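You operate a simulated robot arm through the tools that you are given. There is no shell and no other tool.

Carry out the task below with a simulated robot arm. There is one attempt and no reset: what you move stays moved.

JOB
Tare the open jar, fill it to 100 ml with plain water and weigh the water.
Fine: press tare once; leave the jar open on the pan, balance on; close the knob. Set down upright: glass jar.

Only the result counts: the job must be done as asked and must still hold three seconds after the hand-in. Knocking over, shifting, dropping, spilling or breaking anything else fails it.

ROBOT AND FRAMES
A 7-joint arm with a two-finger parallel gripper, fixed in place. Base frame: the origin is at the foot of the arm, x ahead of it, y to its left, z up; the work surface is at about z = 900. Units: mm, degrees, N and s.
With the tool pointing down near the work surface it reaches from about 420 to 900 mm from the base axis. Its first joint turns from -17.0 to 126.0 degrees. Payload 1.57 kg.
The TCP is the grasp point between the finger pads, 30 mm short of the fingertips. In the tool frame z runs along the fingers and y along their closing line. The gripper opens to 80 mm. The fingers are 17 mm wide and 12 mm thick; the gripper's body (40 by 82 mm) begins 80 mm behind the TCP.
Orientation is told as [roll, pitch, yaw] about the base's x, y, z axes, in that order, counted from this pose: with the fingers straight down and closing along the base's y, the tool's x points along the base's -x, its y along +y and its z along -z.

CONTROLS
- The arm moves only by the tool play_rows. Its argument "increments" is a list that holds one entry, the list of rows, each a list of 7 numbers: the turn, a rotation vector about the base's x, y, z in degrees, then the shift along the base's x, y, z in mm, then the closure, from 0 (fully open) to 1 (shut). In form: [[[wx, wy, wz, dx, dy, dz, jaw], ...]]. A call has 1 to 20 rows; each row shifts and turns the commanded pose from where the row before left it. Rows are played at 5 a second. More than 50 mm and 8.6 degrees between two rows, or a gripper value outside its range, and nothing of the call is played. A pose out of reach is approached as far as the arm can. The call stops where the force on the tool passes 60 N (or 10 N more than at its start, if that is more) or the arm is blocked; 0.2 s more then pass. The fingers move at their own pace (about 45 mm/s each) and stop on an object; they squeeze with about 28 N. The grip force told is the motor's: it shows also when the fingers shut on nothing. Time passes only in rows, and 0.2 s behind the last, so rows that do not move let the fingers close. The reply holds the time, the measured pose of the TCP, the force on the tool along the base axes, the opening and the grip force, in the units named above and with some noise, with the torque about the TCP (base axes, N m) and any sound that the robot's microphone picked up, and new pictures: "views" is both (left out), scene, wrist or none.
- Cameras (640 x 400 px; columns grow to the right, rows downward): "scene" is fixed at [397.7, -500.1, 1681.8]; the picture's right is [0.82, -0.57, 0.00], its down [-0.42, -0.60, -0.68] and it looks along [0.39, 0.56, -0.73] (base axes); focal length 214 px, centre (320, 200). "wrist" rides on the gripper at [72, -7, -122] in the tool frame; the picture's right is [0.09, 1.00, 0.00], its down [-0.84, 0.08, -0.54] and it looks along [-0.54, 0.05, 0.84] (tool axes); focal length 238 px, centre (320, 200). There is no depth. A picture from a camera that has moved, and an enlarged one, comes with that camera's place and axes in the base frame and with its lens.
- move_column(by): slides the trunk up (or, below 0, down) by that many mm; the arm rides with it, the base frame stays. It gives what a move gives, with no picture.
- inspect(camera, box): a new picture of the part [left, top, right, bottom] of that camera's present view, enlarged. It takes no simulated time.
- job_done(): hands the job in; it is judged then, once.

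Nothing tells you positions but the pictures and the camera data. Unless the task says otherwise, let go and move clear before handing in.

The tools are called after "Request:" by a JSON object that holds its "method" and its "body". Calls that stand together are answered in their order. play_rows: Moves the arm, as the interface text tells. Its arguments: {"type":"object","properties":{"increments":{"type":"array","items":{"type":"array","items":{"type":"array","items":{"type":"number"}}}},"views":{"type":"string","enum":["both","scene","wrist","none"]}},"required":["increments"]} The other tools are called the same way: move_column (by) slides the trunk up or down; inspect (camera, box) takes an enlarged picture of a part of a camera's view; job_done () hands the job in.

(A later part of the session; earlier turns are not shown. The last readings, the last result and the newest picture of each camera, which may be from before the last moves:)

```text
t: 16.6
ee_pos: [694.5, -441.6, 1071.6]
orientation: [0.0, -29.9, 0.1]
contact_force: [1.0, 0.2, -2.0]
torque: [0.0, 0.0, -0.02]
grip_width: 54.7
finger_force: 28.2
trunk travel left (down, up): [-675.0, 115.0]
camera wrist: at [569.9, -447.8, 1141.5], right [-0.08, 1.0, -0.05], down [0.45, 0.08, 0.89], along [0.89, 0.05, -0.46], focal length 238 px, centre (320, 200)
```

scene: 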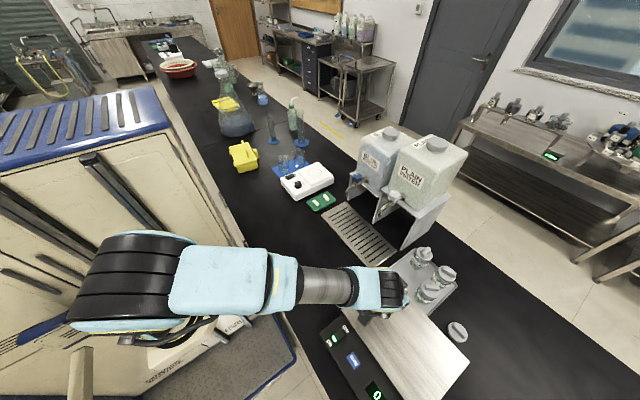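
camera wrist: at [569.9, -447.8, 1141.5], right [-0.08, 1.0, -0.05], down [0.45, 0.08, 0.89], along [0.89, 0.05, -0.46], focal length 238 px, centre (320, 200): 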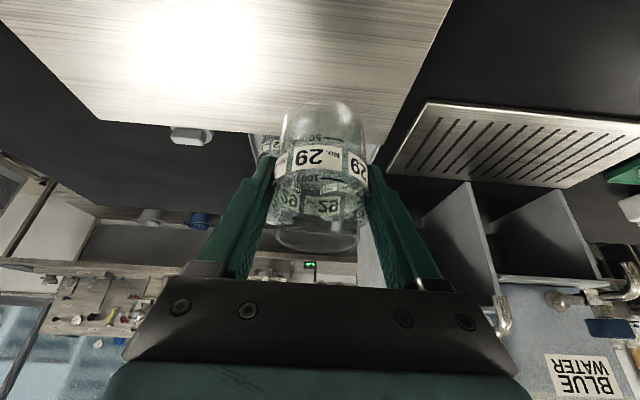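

The jar hangs upright with its base about 46 mm below the TCP. I'll lower it to the pan, checking force and display.

Request:
{"method": "play_rows", "body": {"increments": [[[0, 0, 0, 0, 0, -20, 1], [0, 0, 0, 0, 0, -16, 1], [0, 0, 0, 0, 0, -4, 1], [0, 0, 0, 0, 0, 0, 1]]], "views": "both"}}

Request:
{"method": "inspect", "body": {"camera": "wrist", "box": [240, 80, 400, 260]}}

Request:
{"method": "inspect", "body": {"camera": "scene", "box": [310, 280, 450, 400]}}

```text
t: 17.6
ee_pos: [692.6, -440.5, 1032.8]
orientation: [0.0, -30.1, 0.0]
contact_force: [0.2, 0.2, -1.1]
torque: [0.02, 0.02, 0.0]
grip_width: 55.1
finger_force: 27.4
trunk travel left (down, up): [-675.0, 115.0]
camera wrist: at [569.8, -447.5, 1101.5], right [-0.08, 1.0, -0.05], down [0.45, 0.08, 0.89], along [0.89, 0.05, -0.46], focal length 238 px, centre (320, 200)
```

scene: 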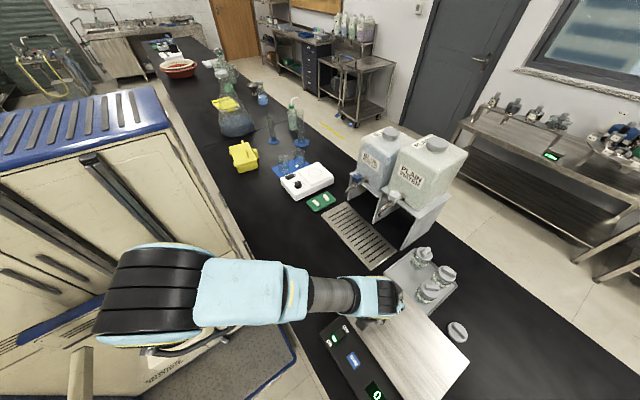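
wrist: 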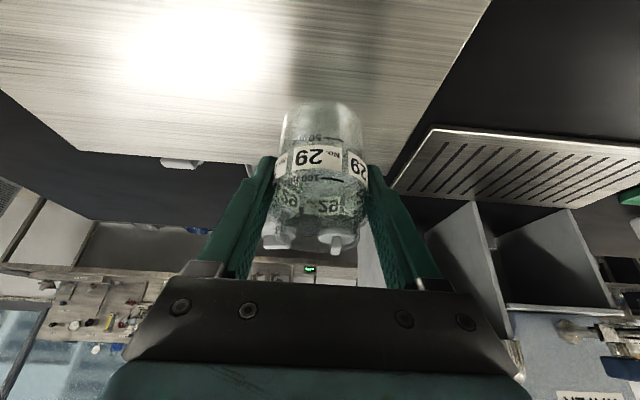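

```text
2.22 times, centred on (320, 170) of wrist
camera zoom: at [569.8, -447.5, 1101.5], right [-0.08, 1.0, -0.05], down [0.45, 0.08, 0.89], along [0.89, 0.05, -0.46], focal length 530 px, centre (320, 267)
```

zoom: 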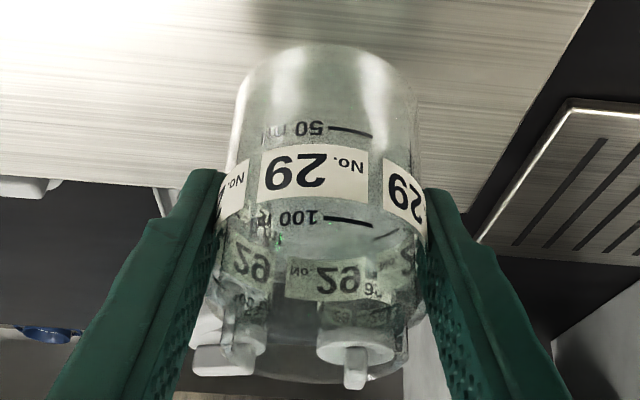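

```text
3.33 times, centred on (380, 340) of scene
camera zoom: at [397.7, -500.1, 1681.8], right [0.82, -0.57, 0.0], down [-0.42, -0.6, -0.68], along [0.39, 0.56, -0.73], focal length 715 px, centre (120, -267)
```

zoom: 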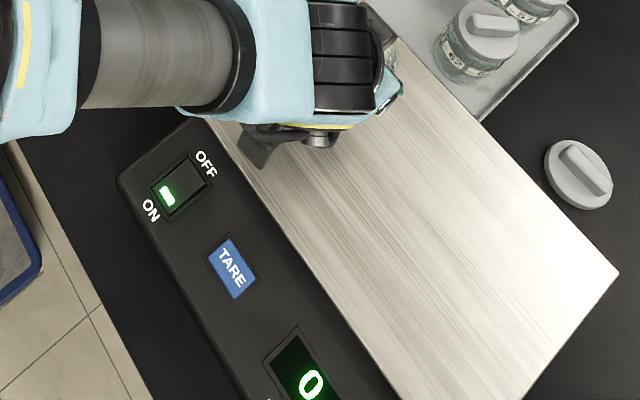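

Request:
{"method": "play_rows", "body": {"increments": [[[0, 0, 0, 0, 0, -2, 1], [0, 0, 0, 0, 0, -2, 1], [0, 0, 0, 0, 0, -1, 1]]], "views": "scene"}}

Request:
{"method": "inspect", "body": {"camera": "scene", "box": [310, 280, 450, 400]}}

```text
t: 18.4
ee_pos: [693.1, -440.7, 1027.8]
orientation: [0.0, -30.2, 0.0]
contact_force: [0.6, 0.5, -2.4]
torque: [-0.03, 0.0, 0.04]
grip_width: 55.1
finger_force: 28.1
trunk travel left (down, up): [-675.0, 115.0]
```

scene: 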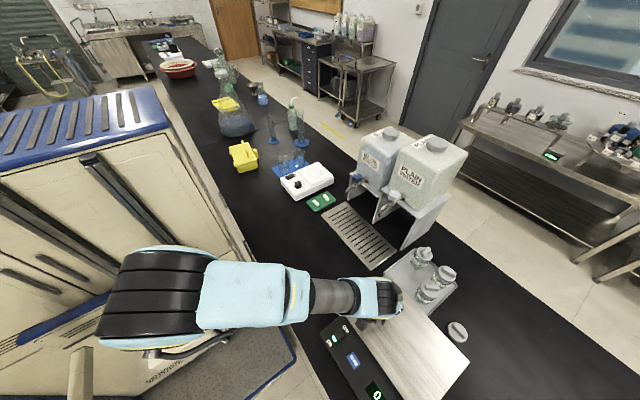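

```text
3.33 times, centred on (380, 340) of scene
camera zoom: at [397.7, -500.1, 1681.8], right [0.82, -0.57, 0.0], down [-0.42, -0.6, -0.68], along [0.39, 0.56, -0.73], focal length 715 px, centre (120, -267)
```

zoom: 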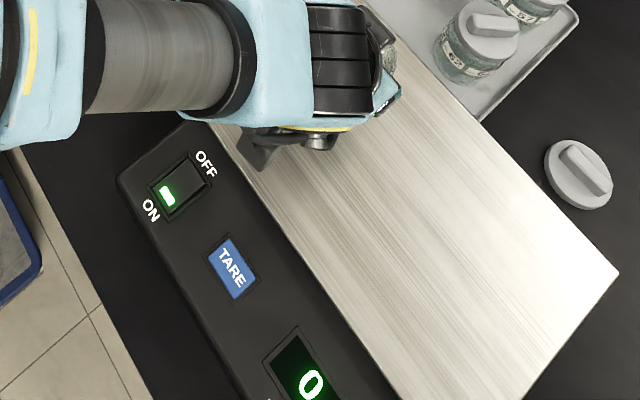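

Request:
{"method": "play_rows", "body": {"increments": [[[0, 0, 0, 0, 0, -1, 1], [0, 0, 0, 0, 0, -1, 1]]], "views": "scene"}}

Request:
{"method": "inspect", "body": {"camera": "scene", "box": [310, 280, 450, 400]}}

```text
t: 19.0
ee_pos: [693.8, -441.6, 1025.3]
orientation: [0.0, -30.0, 0.0]
contact_force: [0.6, -0.1, -1.9]
torque: [0.02, 0.05, -0.01]
grip_width: 55.3
finger_force: 28.1
trunk travel left (down, up): [-675.0, 115.0]
```

scene: 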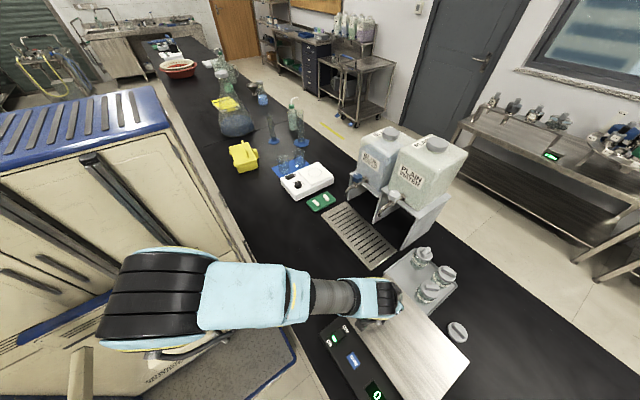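

```text
3.33 times, centred on (380, 340) of scene
camera zoom: at [397.7, -500.1, 1681.8], right [0.82, -0.57, 0.0], down [-0.42, -0.6, -0.68], along [0.39, 0.56, -0.73], focal length 715 px, centre (120, -267)
```

zoom: 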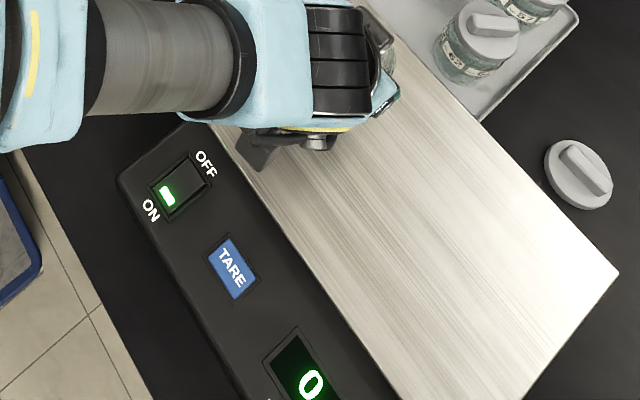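

Request:
{"method": "play_rows", "body": {"increments": [[[0, 0, 0, 0, 0, -1, 1], [0, 0, 0, 0, 0, -1, 1]]], "views": "scene"}}

Request:
{"method": "inspect", "body": {"camera": "scene", "box": [350, 350, 410, 400]}}

```text
t: 19.6
ee_pos: [693.0, -440.6, 1024.2]
orientation: [0.1, -30.2, -0.1]
contact_force: [0.0, -0.5, -1.4]
torque: [0.04, -0.02, 0.02]
grip_width: 55.1
finger_force: 27.7
trunk travel left (down, up): [-675.0, 115.0]
```

scene: 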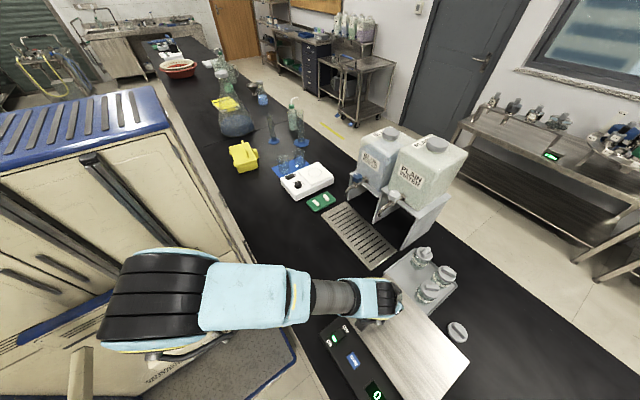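

```text
8.00 times, centred on (380, 375) of scene
camera zoom: at [397.7, -500.1, 1681.8], right [0.82, -0.57, 0.0], down [-0.42, -0.6, -0.68], along [0.39, 0.56, -0.73], focal length 1716 px, centre (-160, -1200)
```

zoom: 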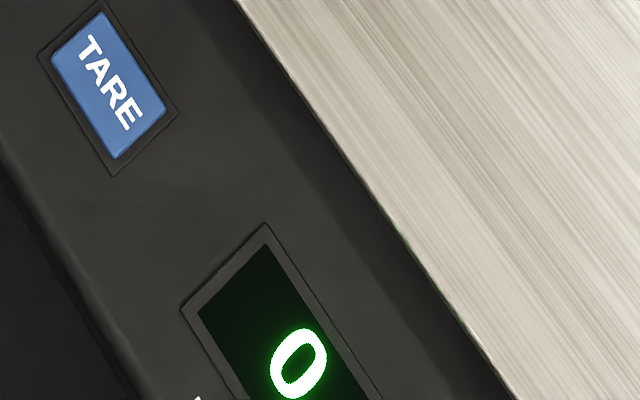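

Request:
{"method": "play_rows", "body": {"increments": [[[0, 0, 0, 0, 0, -1, 1], [0, 0, 0, 0, 0, -1, 1]]], "views": "wrist"}}

Request:
{"method": "inspect", "body": {"camera": "scene", "box": [350, 350, 410, 400]}}

Request:
{"method": "inspect", "body": {"camera": "wrist", "box": [240, 80, 400, 180]}}

```text
t: 20.2
ee_pos: [693.6, -441.4, 1022.0]
orientation: [0.1, -30.0, 0.0]
contact_force: [-0.3, -0.2, -1.3]
torque: [0.0, 0.01, 0.03]
grip_width: 55.1
finger_force: 27.5
trunk travel left (down, up): [-675.0, 115.0]
camera wrist: at [569.6, -447.1, 1090.8], right [-0.08, 1.0, -0.05], down [0.45, 0.08, 0.89], along [0.89, 0.05, -0.46], focal length 238 px, centre (320, 200)
```

wrist: 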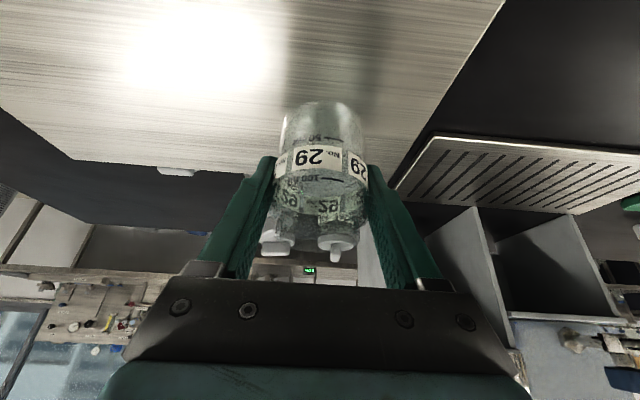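

```text
8.00 times, centred on (380, 375) of scene
camera zoom: at [397.7, -500.1, 1681.8], right [0.82, -0.57, 0.0], down [-0.42, -0.6, -0.68], along [0.39, 0.56, -0.73], focal length 1716 px, centre (-160, -1200)
```

zoom: 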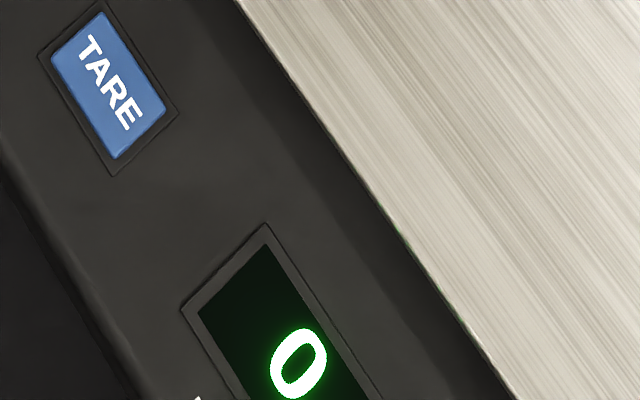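

```text
4.00 times, centred on (320, 130) of wrist
camera zoom: at [569.6, -447.1, 1090.8], right [-0.08, 1.0, -0.05], down [0.45, 0.08, 0.89], along [0.89, 0.05, -0.46], focal length 953 px, centre (320, 480)
```

zoom: 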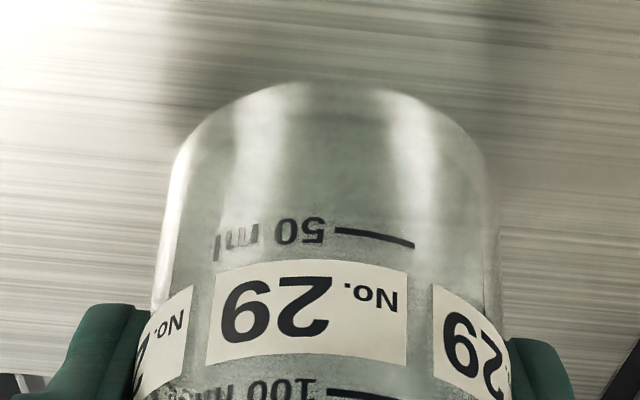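

Request:
{"method": "play_rows", "body": {"increments": [[[0, 0, 0, 0, 0, -1, 1], [0, 0, 0, 0, 0, -1, 1]]], "views": "none"}}

Request:
{"method": "inspect", "body": {"camera": "scene", "box": [350, 350, 410, 400]}}

```text
t: 20.8
ee_pos: [693.8, -441.8, 1019.9]
orientation: [0.0, -30.0, -0.1]
contact_force: [0.6, 0.3, -0.9]
torque: [0.01, -0.04, 0.04]
grip_width: 55.2
finger_force: 28.2
trunk travel left (down, up): [-675.0, 115.0]
```

```text
8.00 times, centred on (380, 375) of scene
camera zoom: at [397.7, -500.1, 1681.8], right [0.82, -0.57, 0.0], down [-0.42, -0.6, -0.68], along [0.39, 0.56, -0.73], focal length 1716 px, centre (-160, -1200)
```

zoom: 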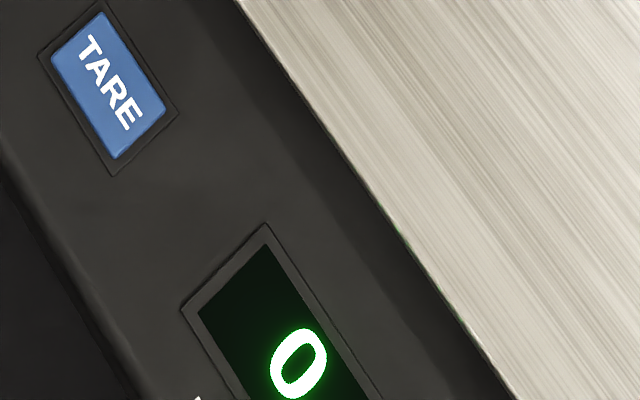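

Request:
{"method": "play_rows", "body": {"increments": [[[0, 0, 0, 0, 0, -1, 1], [0, 0, 0, 0, 0, 0, 1]]], "views": "none"}}

Request:
{"method": "inspect", "body": {"camera": "scene", "box": [350, 350, 410, 400]}}

```text
t: 21.4
ee_pos: [694.3, -440.6, 1018.2]
orientation: [0.0, -30.1, -0.1]
contact_force: [-0.3, 0.4, -1.1]
torque: [-0.02, 0.0, 0.01]
grip_width: 55.1
finger_force: 27.8
trunk travel left (down, up): [-675.0, 115.0]
```

```text
8.00 times, centred on (380, 375) of scene
camera zoom: at [397.7, -500.1, 1681.8], right [0.82, -0.57, 0.0], down [-0.42, -0.6, -0.68], along [0.39, 0.56, -0.73], focal length 1716 px, centre (-160, -1200)
```

zoom: 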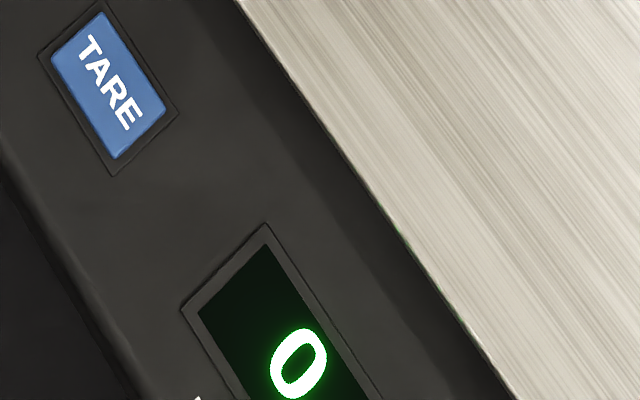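

Request:
{"method": "play_rows", "body": {"increments": [[[0, 0, 0, 0, 0, -1, 1], [0, 0, 0, 0, 0, -1, 1]]], "views": "none"}}

Request:
{"method": "inspect", "body": {"camera": "scene", "box": [350, 350, 410, 400]}}

```text
t: 22.0
ee_pos: [694.4, -441.3, 1017.2]
orientation: [0.0, -30.1, 0.0]
contact_force: [0.9, -0.2, -1.8]
torque: [0.04, 0.02, 0.0]
grip_width: 54.9
finger_force: 27.6
trunk travel left (down, up): [-675.0, 115.0]
```

```text
8.00 times, centred on (380, 375) of scene
camera zoom: at [397.7, -500.1, 1681.8], right [0.82, -0.57, 0.0], down [-0.42, -0.6, -0.68], along [0.39, 0.56, -0.73], focal length 1716 px, centre (-160, -1200)
```

zoom: 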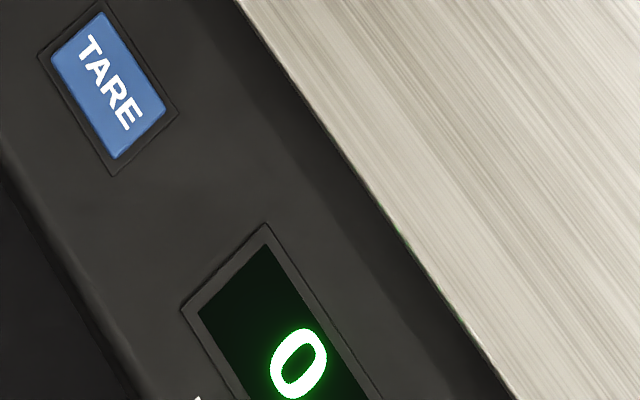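

Request:
{"method": "play_rows", "body": {"increments": [[[0, 0, 0, 0, 0, -1, 1], [0, 0, 0, 0, 0, -1, 1]]], "views": "none"}}

Request:
{"method": "inspect", "body": {"camera": "scene", "box": [350, 350, 410, 400]}}

```text
t: 22.6
ee_pos: [694.2, -439.5, 1014.6]
orientation: [0.1, -30.1, 0.0]
contact_force: [-0.9, 0.3, -0.9]
torque: [-0.01, 0.03, -0.01]
grip_width: 55.1
finger_force: 28.4
trunk travel left (down, up): [-675.0, 115.0]
```

```text
8.00 times, centred on (380, 375) of scene
camera zoom: at [397.7, -500.1, 1681.8], right [0.82, -0.57, 0.0], down [-0.42, -0.6, -0.68], along [0.39, 0.56, -0.73], focal length 1716 px, centre (-160, -1200)
```

zoom: 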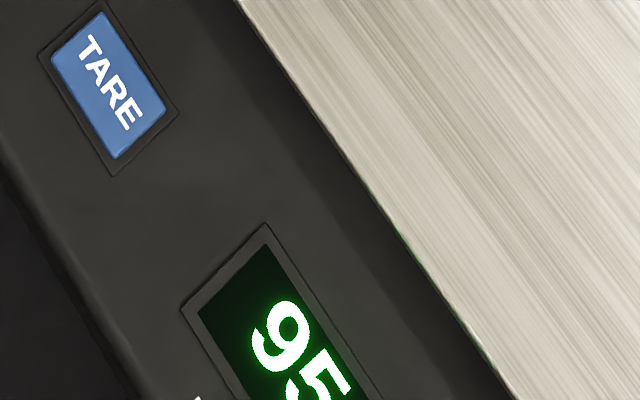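

The display changed, so the jar is resting on the pan. I'll release it and lift straight up.

Request:
{"method": "play_rows", "body": {"increments": [[[0, 0, 0, 0, 0, 0, 0.29], [0, 0, 0, 0, 0, 0, 0.2], [0, 0, 0, 0, 0, 0, 0.1], [0, 0, 0, 0, 0, 0, 0.1]]], "views": "wrist"}}

Request:
{"method": "inspect", "body": {"camera": "scene", "box": [350, 350, 410, 400]}}

```text
t: 23.6
ee_pos: [694.2, -441.1, 1013.5]
orientation: [0.0, -30.1, 0.0]
contact_force: [1.3, 0.3, 0.2]
torque: [0.02, 0.0, 0.01]
grip_width: 72.0
finger_force: 0.0
trunk travel left (down, up): [-675.0, 115.0]
camera wrist: at [570.1, -447.0, 1083.8], right [-0.08, 1.0, -0.05], down [0.45, 0.08, 0.89], along [0.89, 0.05, -0.46], focal length 238 px, centre (320, 200)
```

wrist: 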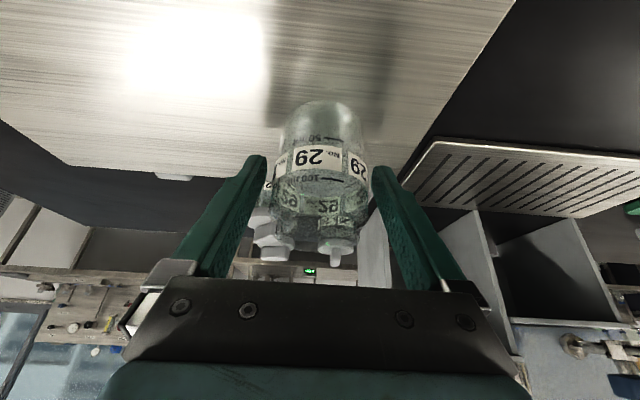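

```text
8.00 times, centred on (380, 375) of scene
camera zoom: at [397.7, -500.1, 1681.8], right [0.82, -0.57, 0.0], down [-0.42, -0.6, -0.68], along [0.39, 0.56, -0.73], focal length 1716 px, centre (-160, -1200)
```

zoom: 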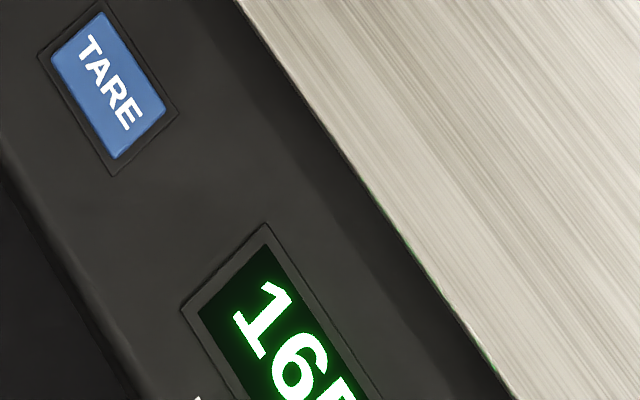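

The jar weighs about 165 g and stands on its own. I'll rise, return the tool to vertical with fingers shut, and hover over TARE.

Request:
{"method": "play_rows", "body": {"increments": [[[0, 0, 0, 0, 0, 25, 0.1], [0, 0, 0, 0, 0, 35, 0.1], [0, 0, 0, 0, 0, 40, 0.1], [0, 7.5, 0, -40, -10, 0, 0.1], [0, 7.5, 0, -40, -10, 0, 0.1], [0, 7.5, 0, -40, -10, 0, 0.5], [0, 7.5, 0, -40, -10, 0, 1], [0, 0, 0, -19, -6, 0, 1], [0, 0, 0, 0, 0, -40, 1], [0, 0, 0, 0, 0, -30, 1], [0, 0, 0, 0, 0, 0, 1]]], "views": "both"}}

Request:
{"method": "inspect", "body": {"camera": "wrist", "box": [160, 60, 480, 280]}}

```text
t: 26.0
ee_pos: [513.7, -486.9, 1045.7]
orientation: [0.0, 0.1, 0.1]
contact_force: [0.2, 0.1, 0.5]
torque: [-0.03, 0.0, 0.0]
grip_width: 0.4
finger_force: 21.6
trunk travel left (down, up): [-675.0, 115.0]
camera wrist: at [441.5, -492.7, 1166.7], right [-0.09, 1.0, 0.0], down [0.84, 0.08, 0.54], along [0.54, 0.05, -0.84], focal length 238 px, centre (320, 200)
```

scene: 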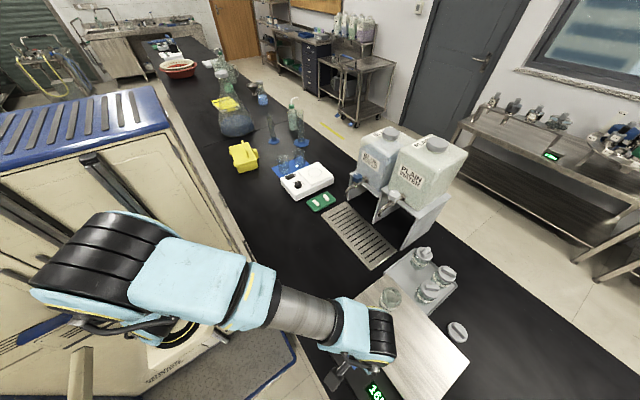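
wrist: 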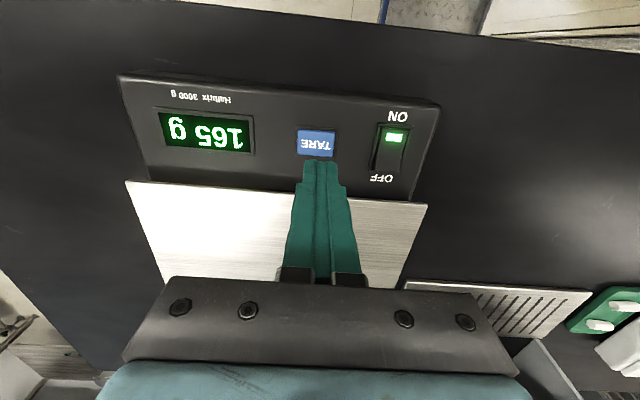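

```text
1.82 times, centred on (320, 170) of wrist
camera zoom: at [441.5, -492.7, 1166.7], right [-0.09, 1.0, 0.0], down [0.84, 0.08, 0.54], along [0.54, 0.05, -0.84], focal length 433 px, centre (320, 254)
```

zoom: 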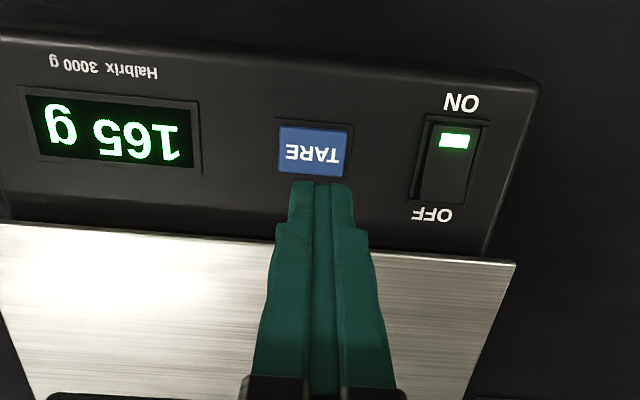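

The display reads 165 g and TARE lies right below the fingertips. I'll come down slowly, first to just above the button.

Request:
{"method": "play_rows", "body": {"increments": [[[0, 0, 0, 0.5, -2, -25, 1], [0, 0, 0, 0, 0, -20, 1], [0, 0, 0, 0, 0, -4, 1], [0, 0, 0, 0, 0, -2, 1], [0, 0, 0, 0, 0, 0, 1]]], "views": "wrist"}}

Request:
{"method": "inspect", "body": {"camera": "wrist", "box": [180, 100, 420, 220]}}

```text
t: 27.2
ee_pos: [515.1, -488.8, 993.7]
orientation: [-0.1, -0.1, 0.1]
contact_force: [0.1, 0.9, -0.8]
torque: [0.01, -0.01, 0.01]
grip_width: 0.0
finger_force: 21.5
trunk travel left (down, up): [-675.0, 115.0]
camera wrist: at [442.4, -495.3, 1115.2], right [-0.09, 1.0, 0.0], down [0.84, 0.08, 0.54], along [0.54, 0.05, -0.84], focal length 238 px, centre (320, 200)
```

wrist: 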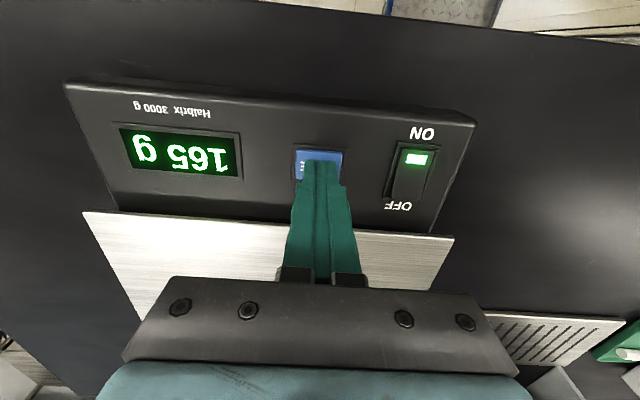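

```text
2.67 times, centred on (300, 160) of wrist
camera zoom: at [442.4, -495.3, 1115.2], right [-0.09, 1.0, 0.0], down [0.84, 0.08, 0.54], along [0.54, 0.05, -0.84], focal length 636 px, centre (373, 307)
```

zoom: 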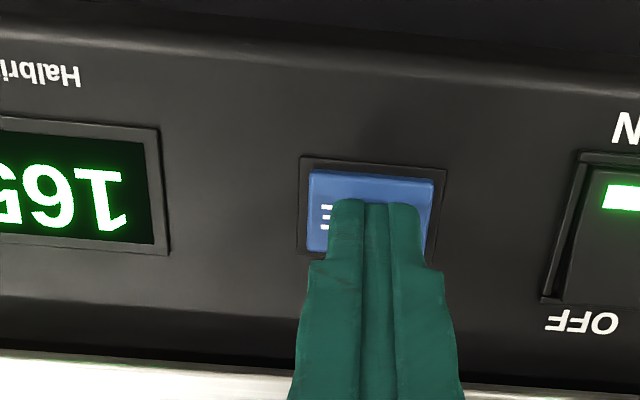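

Request:
{"method": "play_rows", "body": {"increments": [[[0, 0, 0, 0, 0, -1.5, 1], [0, 0, 0, 0, 0, -1.5, 1]]], "views": "wrist"}}

```text
t: 27.8
ee_pos: [515.8, -488.4, 990.3]
orientation: [0.0, 0.0, 0.1]
contact_force: [0.2, 0.1, 0.0]
torque: [0.01, -0.01, 0.02]
grip_width: 0.2
finger_force: 21.4
trunk travel left (down, up): [-675.0, 115.0]
camera wrist: at [442.3, -495.4, 1112.0], right [-0.09, 1.0, 0.0], down [0.84, 0.08, 0.54], along [0.54, 0.05, -0.84], focal length 238 px, centre (320, 200)
```

wrist: 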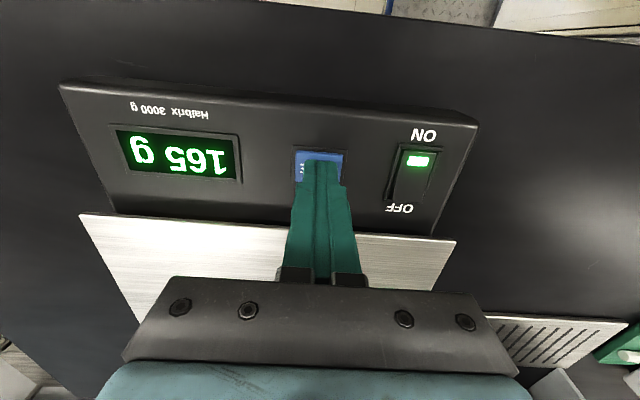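

Request:
{"method": "play_rows", "body": {"increments": [[[0, 0, 0, 0, 0, -1, 1], [0, 0, 0, 0, 0, -1, 1]]], "views": "wrist"}}

```text
t: 28.4
ee_pos: [515.4, -488.2, 989.7]
orientation: [0.0, -0.1, 0.0]
contact_force: [0.6, -0.6, -0.4]
torque: [0.02, 0.0, 0.0]
grip_width: 0.2
finger_force: 21.1
trunk travel left (down, up): [-675.0, 115.0]
camera wrist: at [442.4, -495.0, 1109.8], right [-0.09, 1.0, 0.0], down [0.84, 0.08, 0.54], along [0.54, 0.05, -0.84], focal length 238 px, centre (320, 200)
```

wrist: 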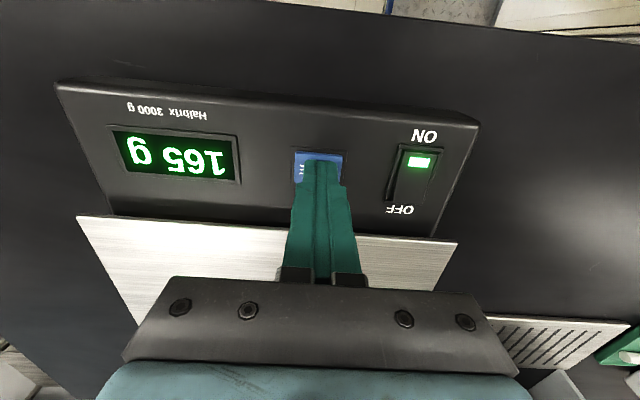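

Request:
{"method": "play_rows", "body": {"increments": [[[0, 0, 0, 0, 0, -1, 1], [0, 0, 0, 0, 0, -1, 1]]], "views": "wrist"}}

```text
t: 29.0
ee_pos: [514.4, -486.7, 986.0]
orientation: [0.0, 0.0, 0.0]
contact_force: [0.3, 0.8, 0.6]
torque: [0.02, -0.02, -0.01]
grip_width: 0.0
finger_force: 21.3
trunk travel left (down, up): [-675.0, 115.0]
camera wrist: at [442.4, -495.0, 1107.8], right [-0.09, 1.0, 0.0], down [0.84, 0.08, 0.54], along [0.54, 0.05, -0.84], focal length 238 px, centre (320, 200)
```

wrist: 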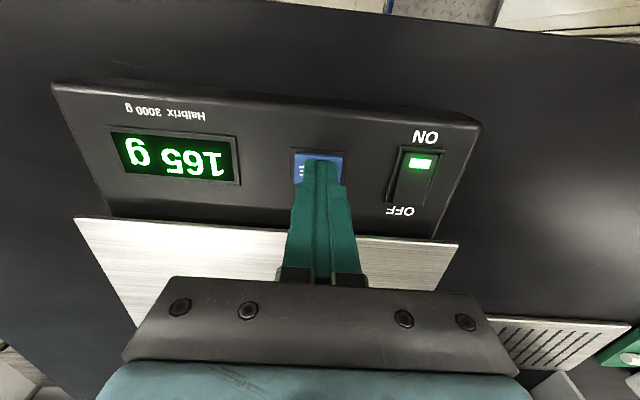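

Request:
{"method": "play_rows", "body": {"increments": [[[0, 0, 0, 0, 0, -1, 1], [0, 0, 0, 0, 0, -1, 1]]], "views": "wrist"}}

```text
t: 29.6
ee_pos: [515.6, -489.1, 984.3]
orientation: [-0.1, -0.1, 0.0]
contact_force: [-0.1, -0.2, 0.3]
torque: [-0.01, 0.0, -0.01]
grip_width: 0.2
finger_force: 21.7
trunk travel left (down, up): [-675.0, 115.0]
camera wrist: at [442.6, -495.1, 1106.1], right [-0.09, 1.0, 0.0], down [0.84, 0.08, 0.54], along [0.54, 0.05, -0.84], focal length 238 px, centre (320, 200)
```

wrist: 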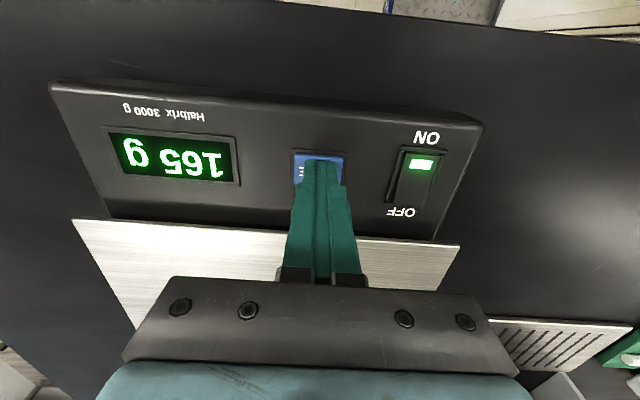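

Request:
{"method": "play_rows", "body": {"increments": [[[0, 0, 0, 0, 0, -1, 1], [0, 0, 0, 0, 0, -1, 1]]], "views": "wrist"}}

Request:
{"method": "inspect", "body": {"camera": "wrist", "box": [240, 120, 400, 200]}}

```text
t: 30.2
ee_pos: [516.2, -488.4, 982.6]
orientation: [-0.1, -0.1, 0.1]
contact_force: [-0.4, -0.1, 4.2]
torque: [-0.03, 0.02, 0.0]
grip_width: 0.0
finger_force: 21.2
trunk travel left (down, up): [-675.0, 115.0]
heard: click
camera wrist: at [442.6, -495.1, 1104.0], right [-0.09, 1.0, 0.0], down [0.84, 0.08, 0.54], along [0.54, 0.05, -0.84], focal length 238 px, centre (320, 200)
```

wrist: 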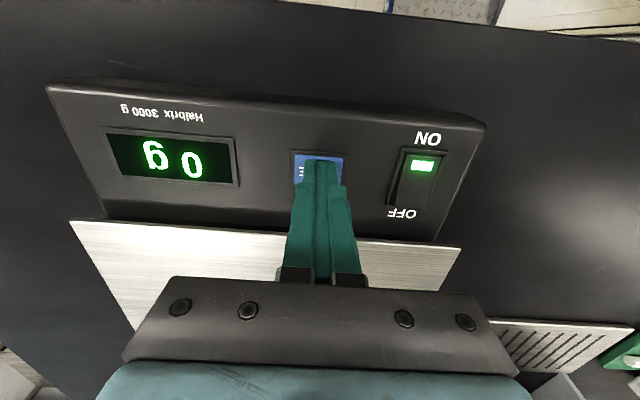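

```text
4.00 times, centred on (320, 160) of wrist
camera zoom: at [442.6, -495.1, 1104.0], right [-0.09, 1.0, 0.0], down [0.84, 0.08, 0.54], along [0.54, 0.05, -0.84], focal length 953 px, centre (320, 360)
```

zoom: 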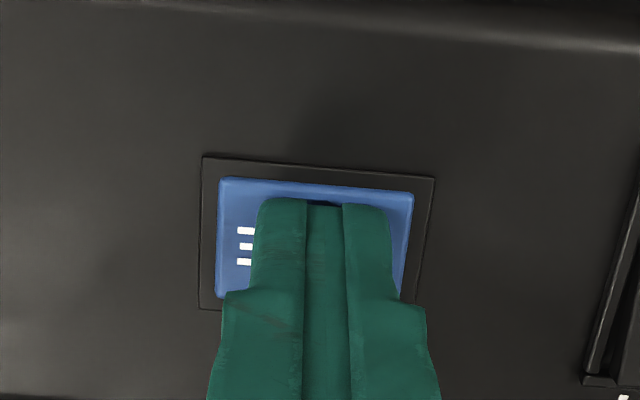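

Tared: one click and the display shows 0 g. I'll lift straight off and go to view the plain water tap closely.

Request:
{"method": "play_rows", "body": {"increments": [[[0, 0, 0, 0, 0, 20, 1], [0, 0, 0, 0, 0, 40, 1], [0, 0, 0, 0, 0, 40, 1], [0, 0, 0, 0, 0, 40, 1], [0, -3.75, 0, 28.5, 34.25, 8.75, 1], [0, -3.75, 0, 28.5, 34.25, 8.75, 0.8], [0, -3.75, 0, 28.5, 34.25, 8.75, 0.4], [0, -3.75, 0, 28.5, 34.25, 8.75, 0.1], [0, -3.75, 0, 28.5, 34.25, 8.75, 0.1], [0, -3.75, 0, 28.5, 34.25, 8.75, 0.1], [0, -3.75, 0, 28.5, 34.25, 8.75, 0.1], [0, -3.75, 0, 28.5, 34.25, 8.75, 0.1], [0, 0, 0, 0, 0, 0, 0.1]]], "views": "both"}}

Request:
{"method": "inspect", "body": {"camera": "wrist", "box": [220, 40, 420, 240]}}

Request:
{"method": "inspect", "body": {"camera": "scene", "box": [350, 350, 410, 400]}}

Request:
{"method": "inspect", "body": {"camera": "scene", "box": [340, 150, 480, 280]}}

```text
t: 33.0
ee_pos: [744.7, -214.7, 1192.8]
orientation: [0.1, -30.0, 0.0]
contact_force: [-0.6, 0.0, 0.3]
torque: [-0.04, -0.03, -0.02]
grip_width: 72.1
finger_force: 0.0
trunk travel left (down, up): [-675.0, 115.0]
camera wrist: at [621.0, -221.1, 1262.3], right [-0.08, 1.0, -0.05], down [0.45, 0.08, 0.89], along [0.89, 0.05, -0.46], focal length 238 px, centre (320, 200)
```

scene: 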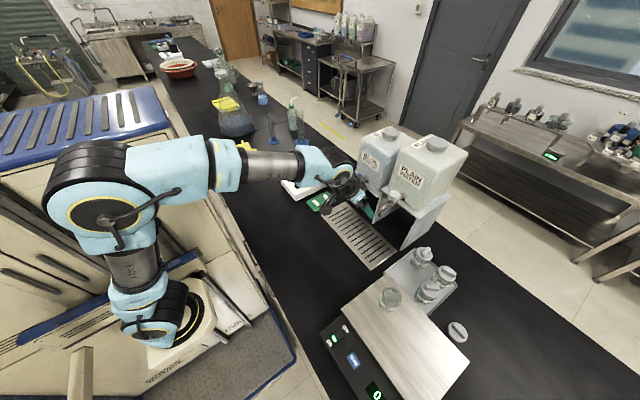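
wrist: 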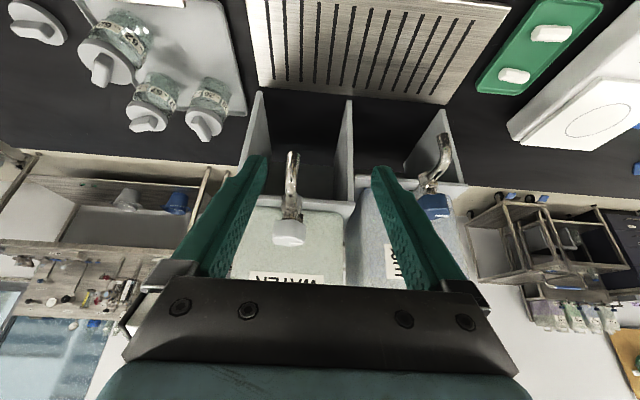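

```text
2.00 times, centred on (320, 140) of wrist
camera zoom: at [621.0, -221.1, 1262.3], right [-0.08, 1.0, -0.05], down [0.45, 0.08, 0.89], along [0.89, 0.05, -0.46], focal length 477 px, centre (320, 320)
```

zoom: 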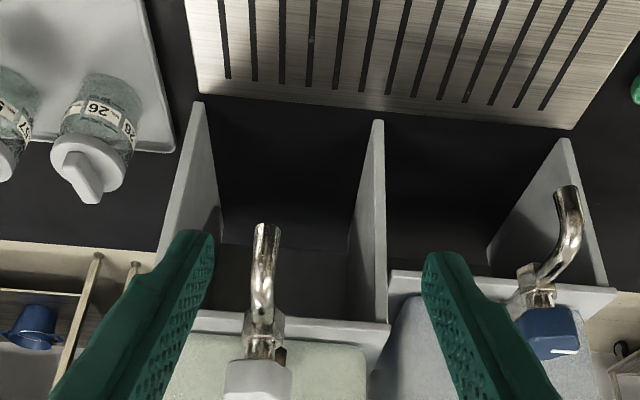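

```text
8.00 times, centred on (380, 375) of scene
camera zoom: at [397.7, -500.1, 1681.8], right [0.82, -0.57, 0.0], down [-0.42, -0.6, -0.68], along [0.39, 0.56, -0.73], focal length 1716 px, centre (-160, -1200)
```

zoom: 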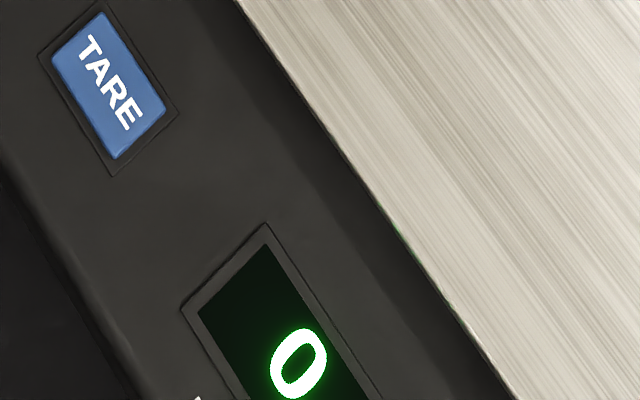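

```text
3.08 times, centred on (410, 215) of scene
camera zoom: at [397.7, -500.1, 1681.8], right [0.82, -0.57, 0.0], down [-0.42, -0.6, -0.68], along [0.39, 0.56, -0.73], focal length 660 px, centre (43, 154)
```

zoom: 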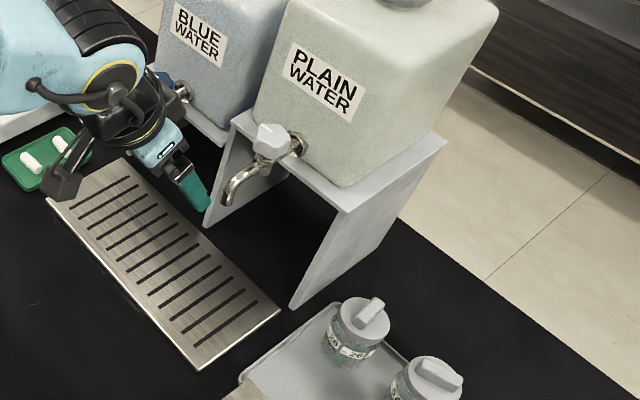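

The plain spout's mouth is at about (823, -240, 1109) and its white knob at about (871, -239, 1178). I'll view the knob from above to see its shape and pointer.

Request:
{"method": "play_rows", "body": {"increments": [[[0, 0, 0, 0, 0, 45, 0.1], [0, 0, 0, 0, 0, 45, 0.1], [0, 7.5, 0, 20, -5, 8, 0.1], [0, 7.5, 0, 25, -5, 8, 0.1], [0, 7.5, 0, 25, -5, 8, 0.1], [0, 7.5, 0, 25, -5, 8, 0.1], [0, 0, 0, 0, 0, 0, 0.1]]], "views": "both"}}

Request:
{"method": "inspect", "body": {"camera": "wrist", "box": [240, 90, 400, 250]}}

Request:
{"method": "inspect", "body": {"camera": "scene", "box": [340, 130, 480, 260]}}

```text
t: 34.6
ee_pos: [792.1, -224.7, 1288.5]
orientation: [0.1, -2.3, 0.0]
contact_force: [0.3, 0.9, 0.6]
torque: [-0.03, -0.02, -0.01]
grip_width: 71.9
finger_force: 0.1
out of reach, approached as far as the arm can: row 6
trunk travel left (down, up): [-675.0, 115.0]
camera wrist: at [714.4, -231.5, 1406.2], right [-0.09, 1.0, 0.0], down [0.81, 0.08, 0.58], along [0.57, 0.05, -0.82], focal length 238 px, centre (320, 200)
```

scene: 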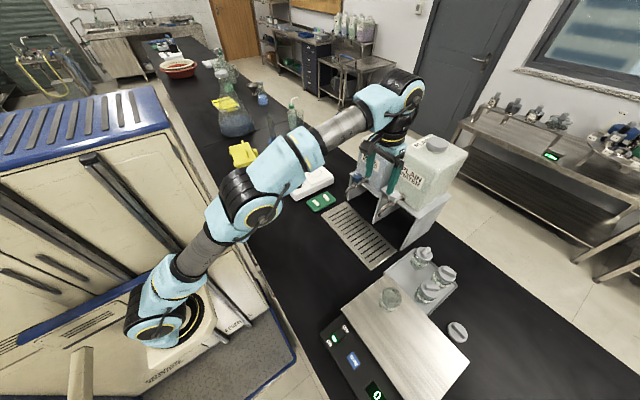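
wrist: 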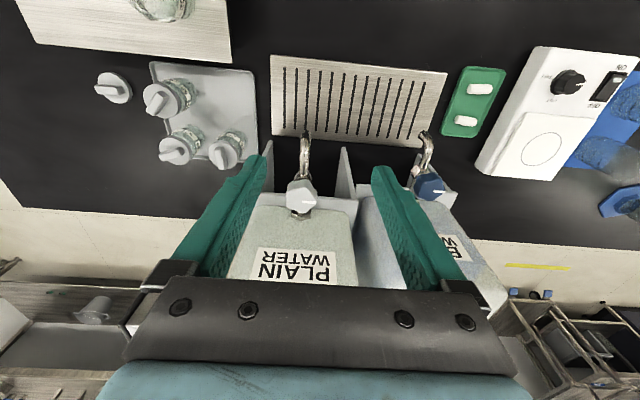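

```text
2.50 times, centred on (320, 170) of wrist
camera zoom: at [714.4, -231.5, 1406.2], right [-0.09, 1.0, 0.0], down [0.81, 0.08, 0.58], along [0.57, 0.05, -0.82], focal length 596 px, centre (320, 275)
```

zoom: 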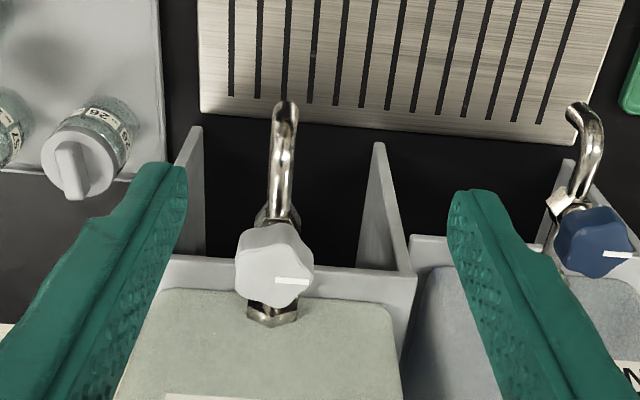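

```text
3.08 times, centred on (410, 195) of scene
camera zoom: at [397.7, -500.1, 1681.8], right [0.82, -0.57, 0.0], down [-0.42, -0.6, -0.68], along [0.39, 0.56, -0.73], focal length 660 px, centre (43, 215)
```

zoom: 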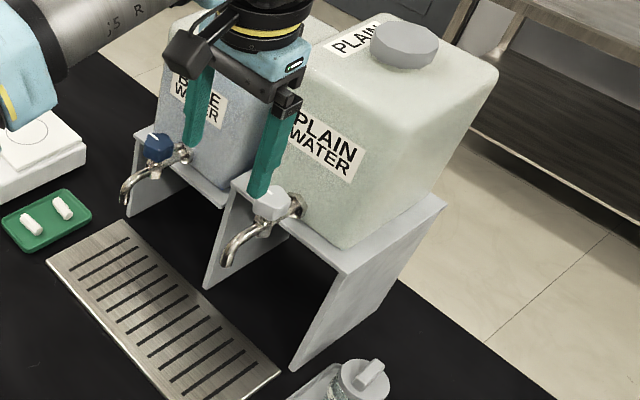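

The knob is a lobed cap on a vertical stem with its white pointer towards +y, which I take as closed. Next I'll back off and return to the jar on the pan to carry it under the spout. A small move first will tell me where the commanded pose really is.

Request:
{"method": "play_rows", "body": {"increments": [[[0, 0, 0, -30, 0, 0, 0.1], [0, 0, 0, 0, 0, 0, 0.1]]], "views": "none"}}

```text
t: 35.2
ee_pos: [761.6, -224.8, 1287.7]
orientation: [-0.1, -0.1, -0.1]
contact_force: [-0.3, -1.0, -0.2]
torque: [0.0, 0.0, -0.02]
grip_width: 71.9
finger_force: 0.1
trunk travel left (down, up): [-675.0, 115.0]
```

Request:
{"method": "play_rows", "body": {"increments": [[[0, -6.6, 0, -11.3, -36, -26.3, 0.1], [0, -6.6, 0, -11.3, -36, -26.3, 0.1], [0, -6.6, 0, -11.3, -36, -26.3, 0.1], [0, -6.6, 0, -11.3, -36, -26.3, 0.1], [0, -6.6, 0, -11.3, -36, -26.3, 0.1], [0, -6.9, 0, -11.1, -36, -26.3, 0.1], [0, 0, 0, 0, 0, 0, 0.1]]], "views": "both"}}

Request:
{"method": "inspect", "body": {"camera": "wrist", "box": [200, 0, 440, 200]}}

Request:
{"method": "inspect", "body": {"camera": "scene", "box": [340, 260, 460, 360]}}

```text
t: 36.8
ee_pos: [694.7, -441.5, 1128.3]
orientation: [-0.2, -40.0, 0.1]
contact_force: [-0.1, -0.5, -0.6]
torque: [0.02, 0.01, 0.01]
grip_width: 72.1
finger_force: 0.0
trunk travel left (down, up): [-675.0, 115.0]
camera wrist: at [560.3, -446.8, 1174.8], right [-0.07, 1.0, -0.06], down [0.29, 0.08, 0.95], along [0.95, 0.05, -0.3], focal length 238 px, centre (320, 200)
```

scene: 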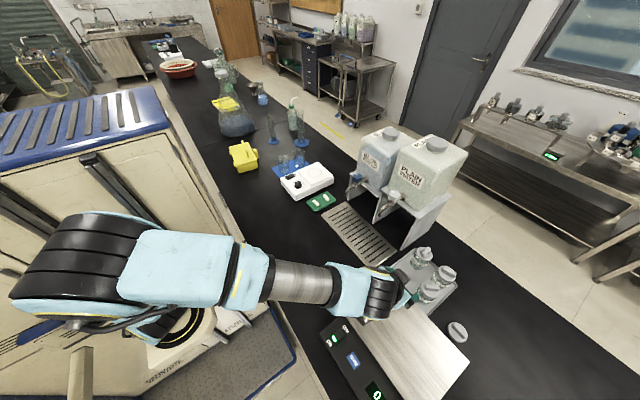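
wrist: 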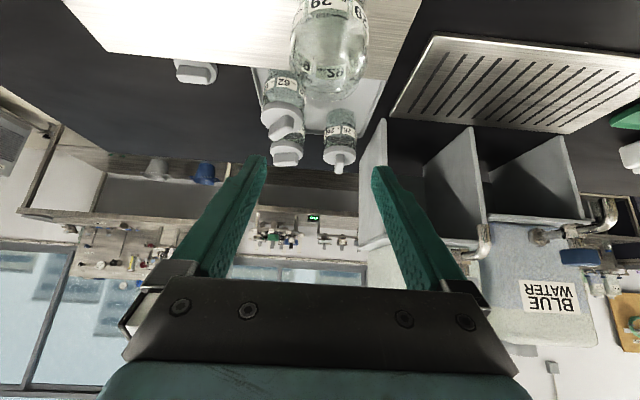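

```text
2.00 times, centred on (320, 100) of wrist
camera zoom: at [560.3, -446.8, 1174.8], right [-0.07, 1.0, -0.06], down [0.29, 0.08, 0.95], along [0.95, 0.05, -0.3], focal length 477 px, centre (320, 400)
```

zoom: 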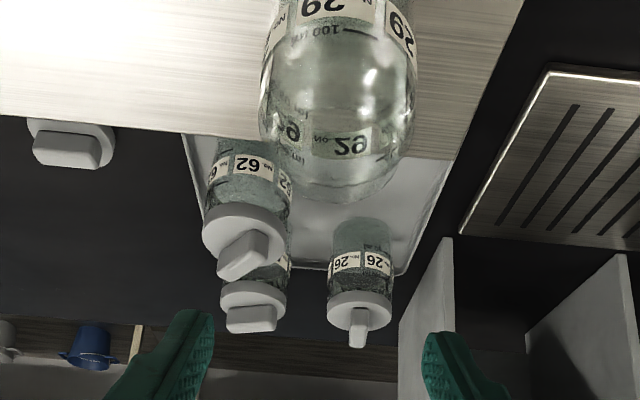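

```text
4.00 times, centred on (400, 310) of scene
camera zoom: at [397.7, -500.1, 1681.8], right [0.82, -0.57, 0.0], down [-0.42, -0.6, -0.68], along [0.39, 0.56, -0.73], focal length 858 px, centre (0, -240)
```

zoom: 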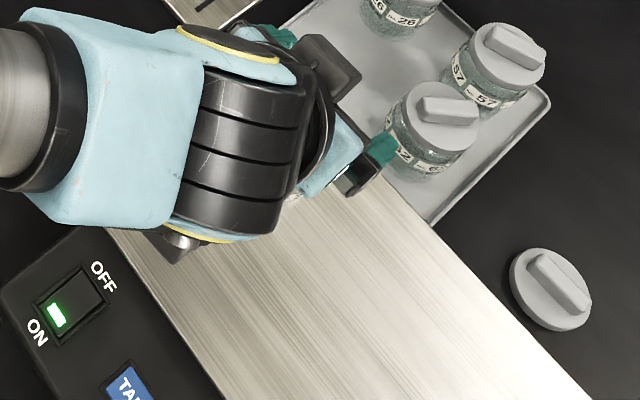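

Request:
{"method": "play_rows", "body": {"increments": [[[0, 0, 0, 0, 0.5, -35, 0.1], [0, 0, 0, 0, 0, -35, 0.1], [0, 0, 0, 0, 0, -30, 0.1], [0, 0, 0, 0, 0, -13, 0.1], [0, 0, 0, 0, 0, 0, 0.1]]], "views": "wrist"}}

Request:
{"method": "inspect", "body": {"camera": "wrist", "box": [220, 80, 420, 260]}}

```text
t: 38.0
ee_pos: [694.3, -439.8, 1015.9]
orientation: [-0.2, -40.0, 0.0]
contact_force: [-0.4, 0.5, -1.5]
torque: [0.0, 0.01, 0.01]
grip_width: 71.7
finger_force: 0.0
trunk travel left (down, up): [-675.0, 115.0]
camera wrist: at [560.1, -446.6, 1063.0], right [-0.07, 1.0, -0.06], down [0.29, 0.08, 0.95], along [0.95, 0.05, -0.3], focal length 238 px, centre (320, 200)
```

wrist: 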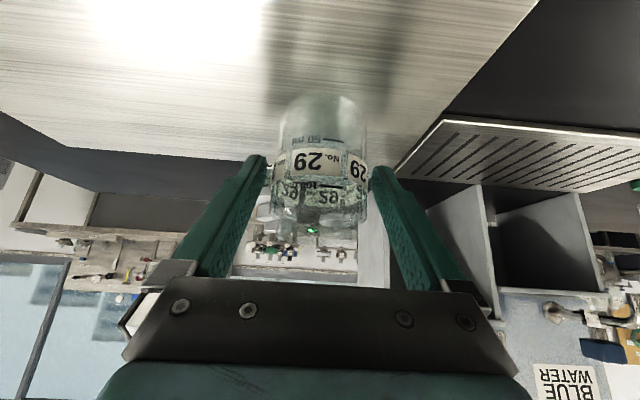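

```text
2.22 times, centred on (320, 170) of wrist
camera zoom: at [560.1, -446.6, 1063.0], right [-0.07, 1.0, -0.06], down [0.29, 0.08, 0.95], along [0.95, 0.05, -0.3], focal length 530 px, centre (320, 267)
```

zoom: 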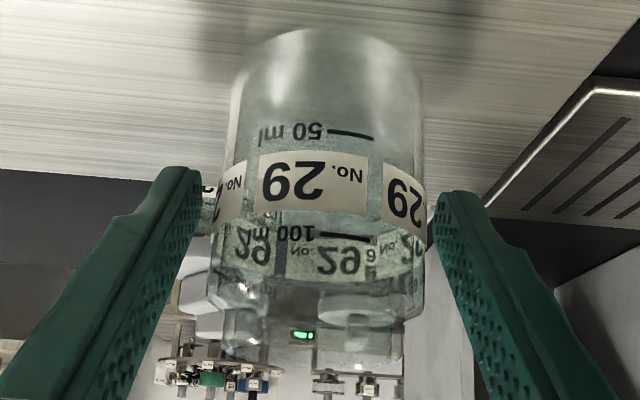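

The jar sits centred between the fingers. I'll grip it, lift, and carry it level to in front of the plain tap.

Request:
{"method": "play_rows", "body": {"increments": [[[0, 0, 0, 0, 0, 0, 0.25], [0, 0, 0, 0, 0, 0, 0.3], [0, 0, 0, 0, 0, 0, 1], [0, 0, 0, 0, 0, 0, 1], [0, 0, 0, 0, 0, 10, 1], [0, 0, 0, 0, 0, 30, 1], [0, 0, 0, 0, 0, 40, 1], [0, 0, 0, 0, 20, 10, 1], [0, 0, 0, 0, 40, 0, 1], [0, 0, 0, 0, 45, 0, 1], [0, 0, 0, 0, 45, 0, 1], [0, 0, 0, 0, 35, 0, 1], [0, 0, 0, 0, 15, 0, 1], [0, 0, 0, 0, 0, 0, 1]]], "views": "both"}}

Request:
{"method": "inspect", "body": {"camera": "wrist", "box": [200, 40, 440, 260]}}

```text
t: 41.0
ee_pos: [694.8, -241.0, 1106.2]
orientation: [0.0, -39.9, 0.0]
contact_force: [-1.0, 0.6, -2.1]
torque: [-0.01, 0.01, -0.01]
grip_width: 55.1
finger_force: 28.6
trunk travel left (down, up): [-675.0, 115.0]
camera wrist: at [560.3, -246.8, 1153.1], right [-0.07, 1.0, -0.06], down [0.29, 0.08, 0.95], along [0.95, 0.05, -0.3], focal length 238 px, centre (320, 200)
```

scene: 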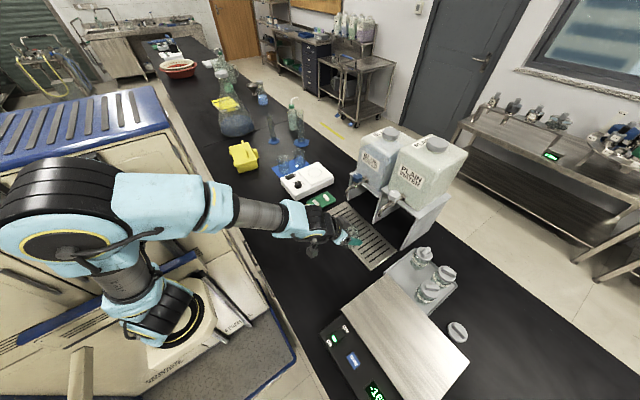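
wrist: 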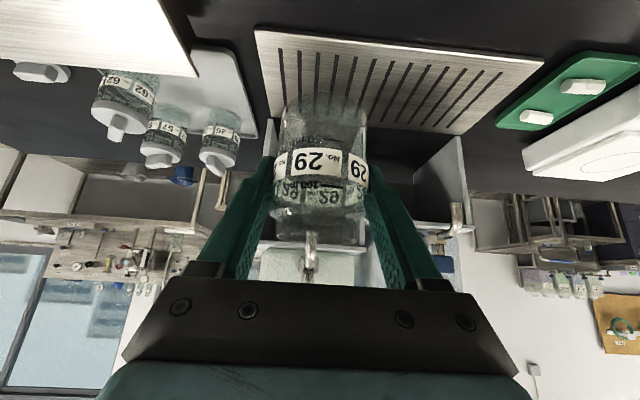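

```text
1.82 times, centred on (320, 150) of wrist
camera zoom: at [560.3, -246.8, 1153.1], right [-0.07, 1.0, -0.06], down [0.29, 0.08, 0.95], along [0.95, 0.05, -0.3], focal length 433 px, centre (320, 291)
```

zoom: 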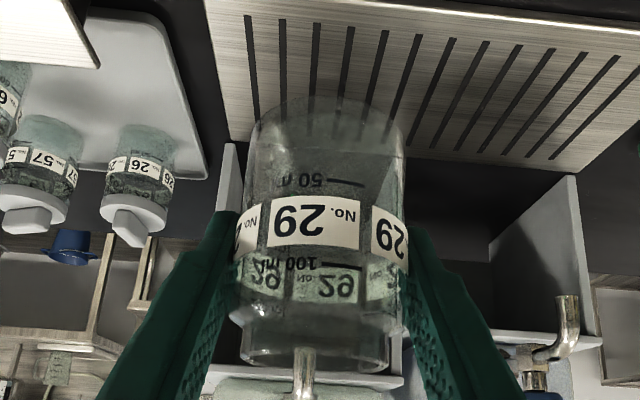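

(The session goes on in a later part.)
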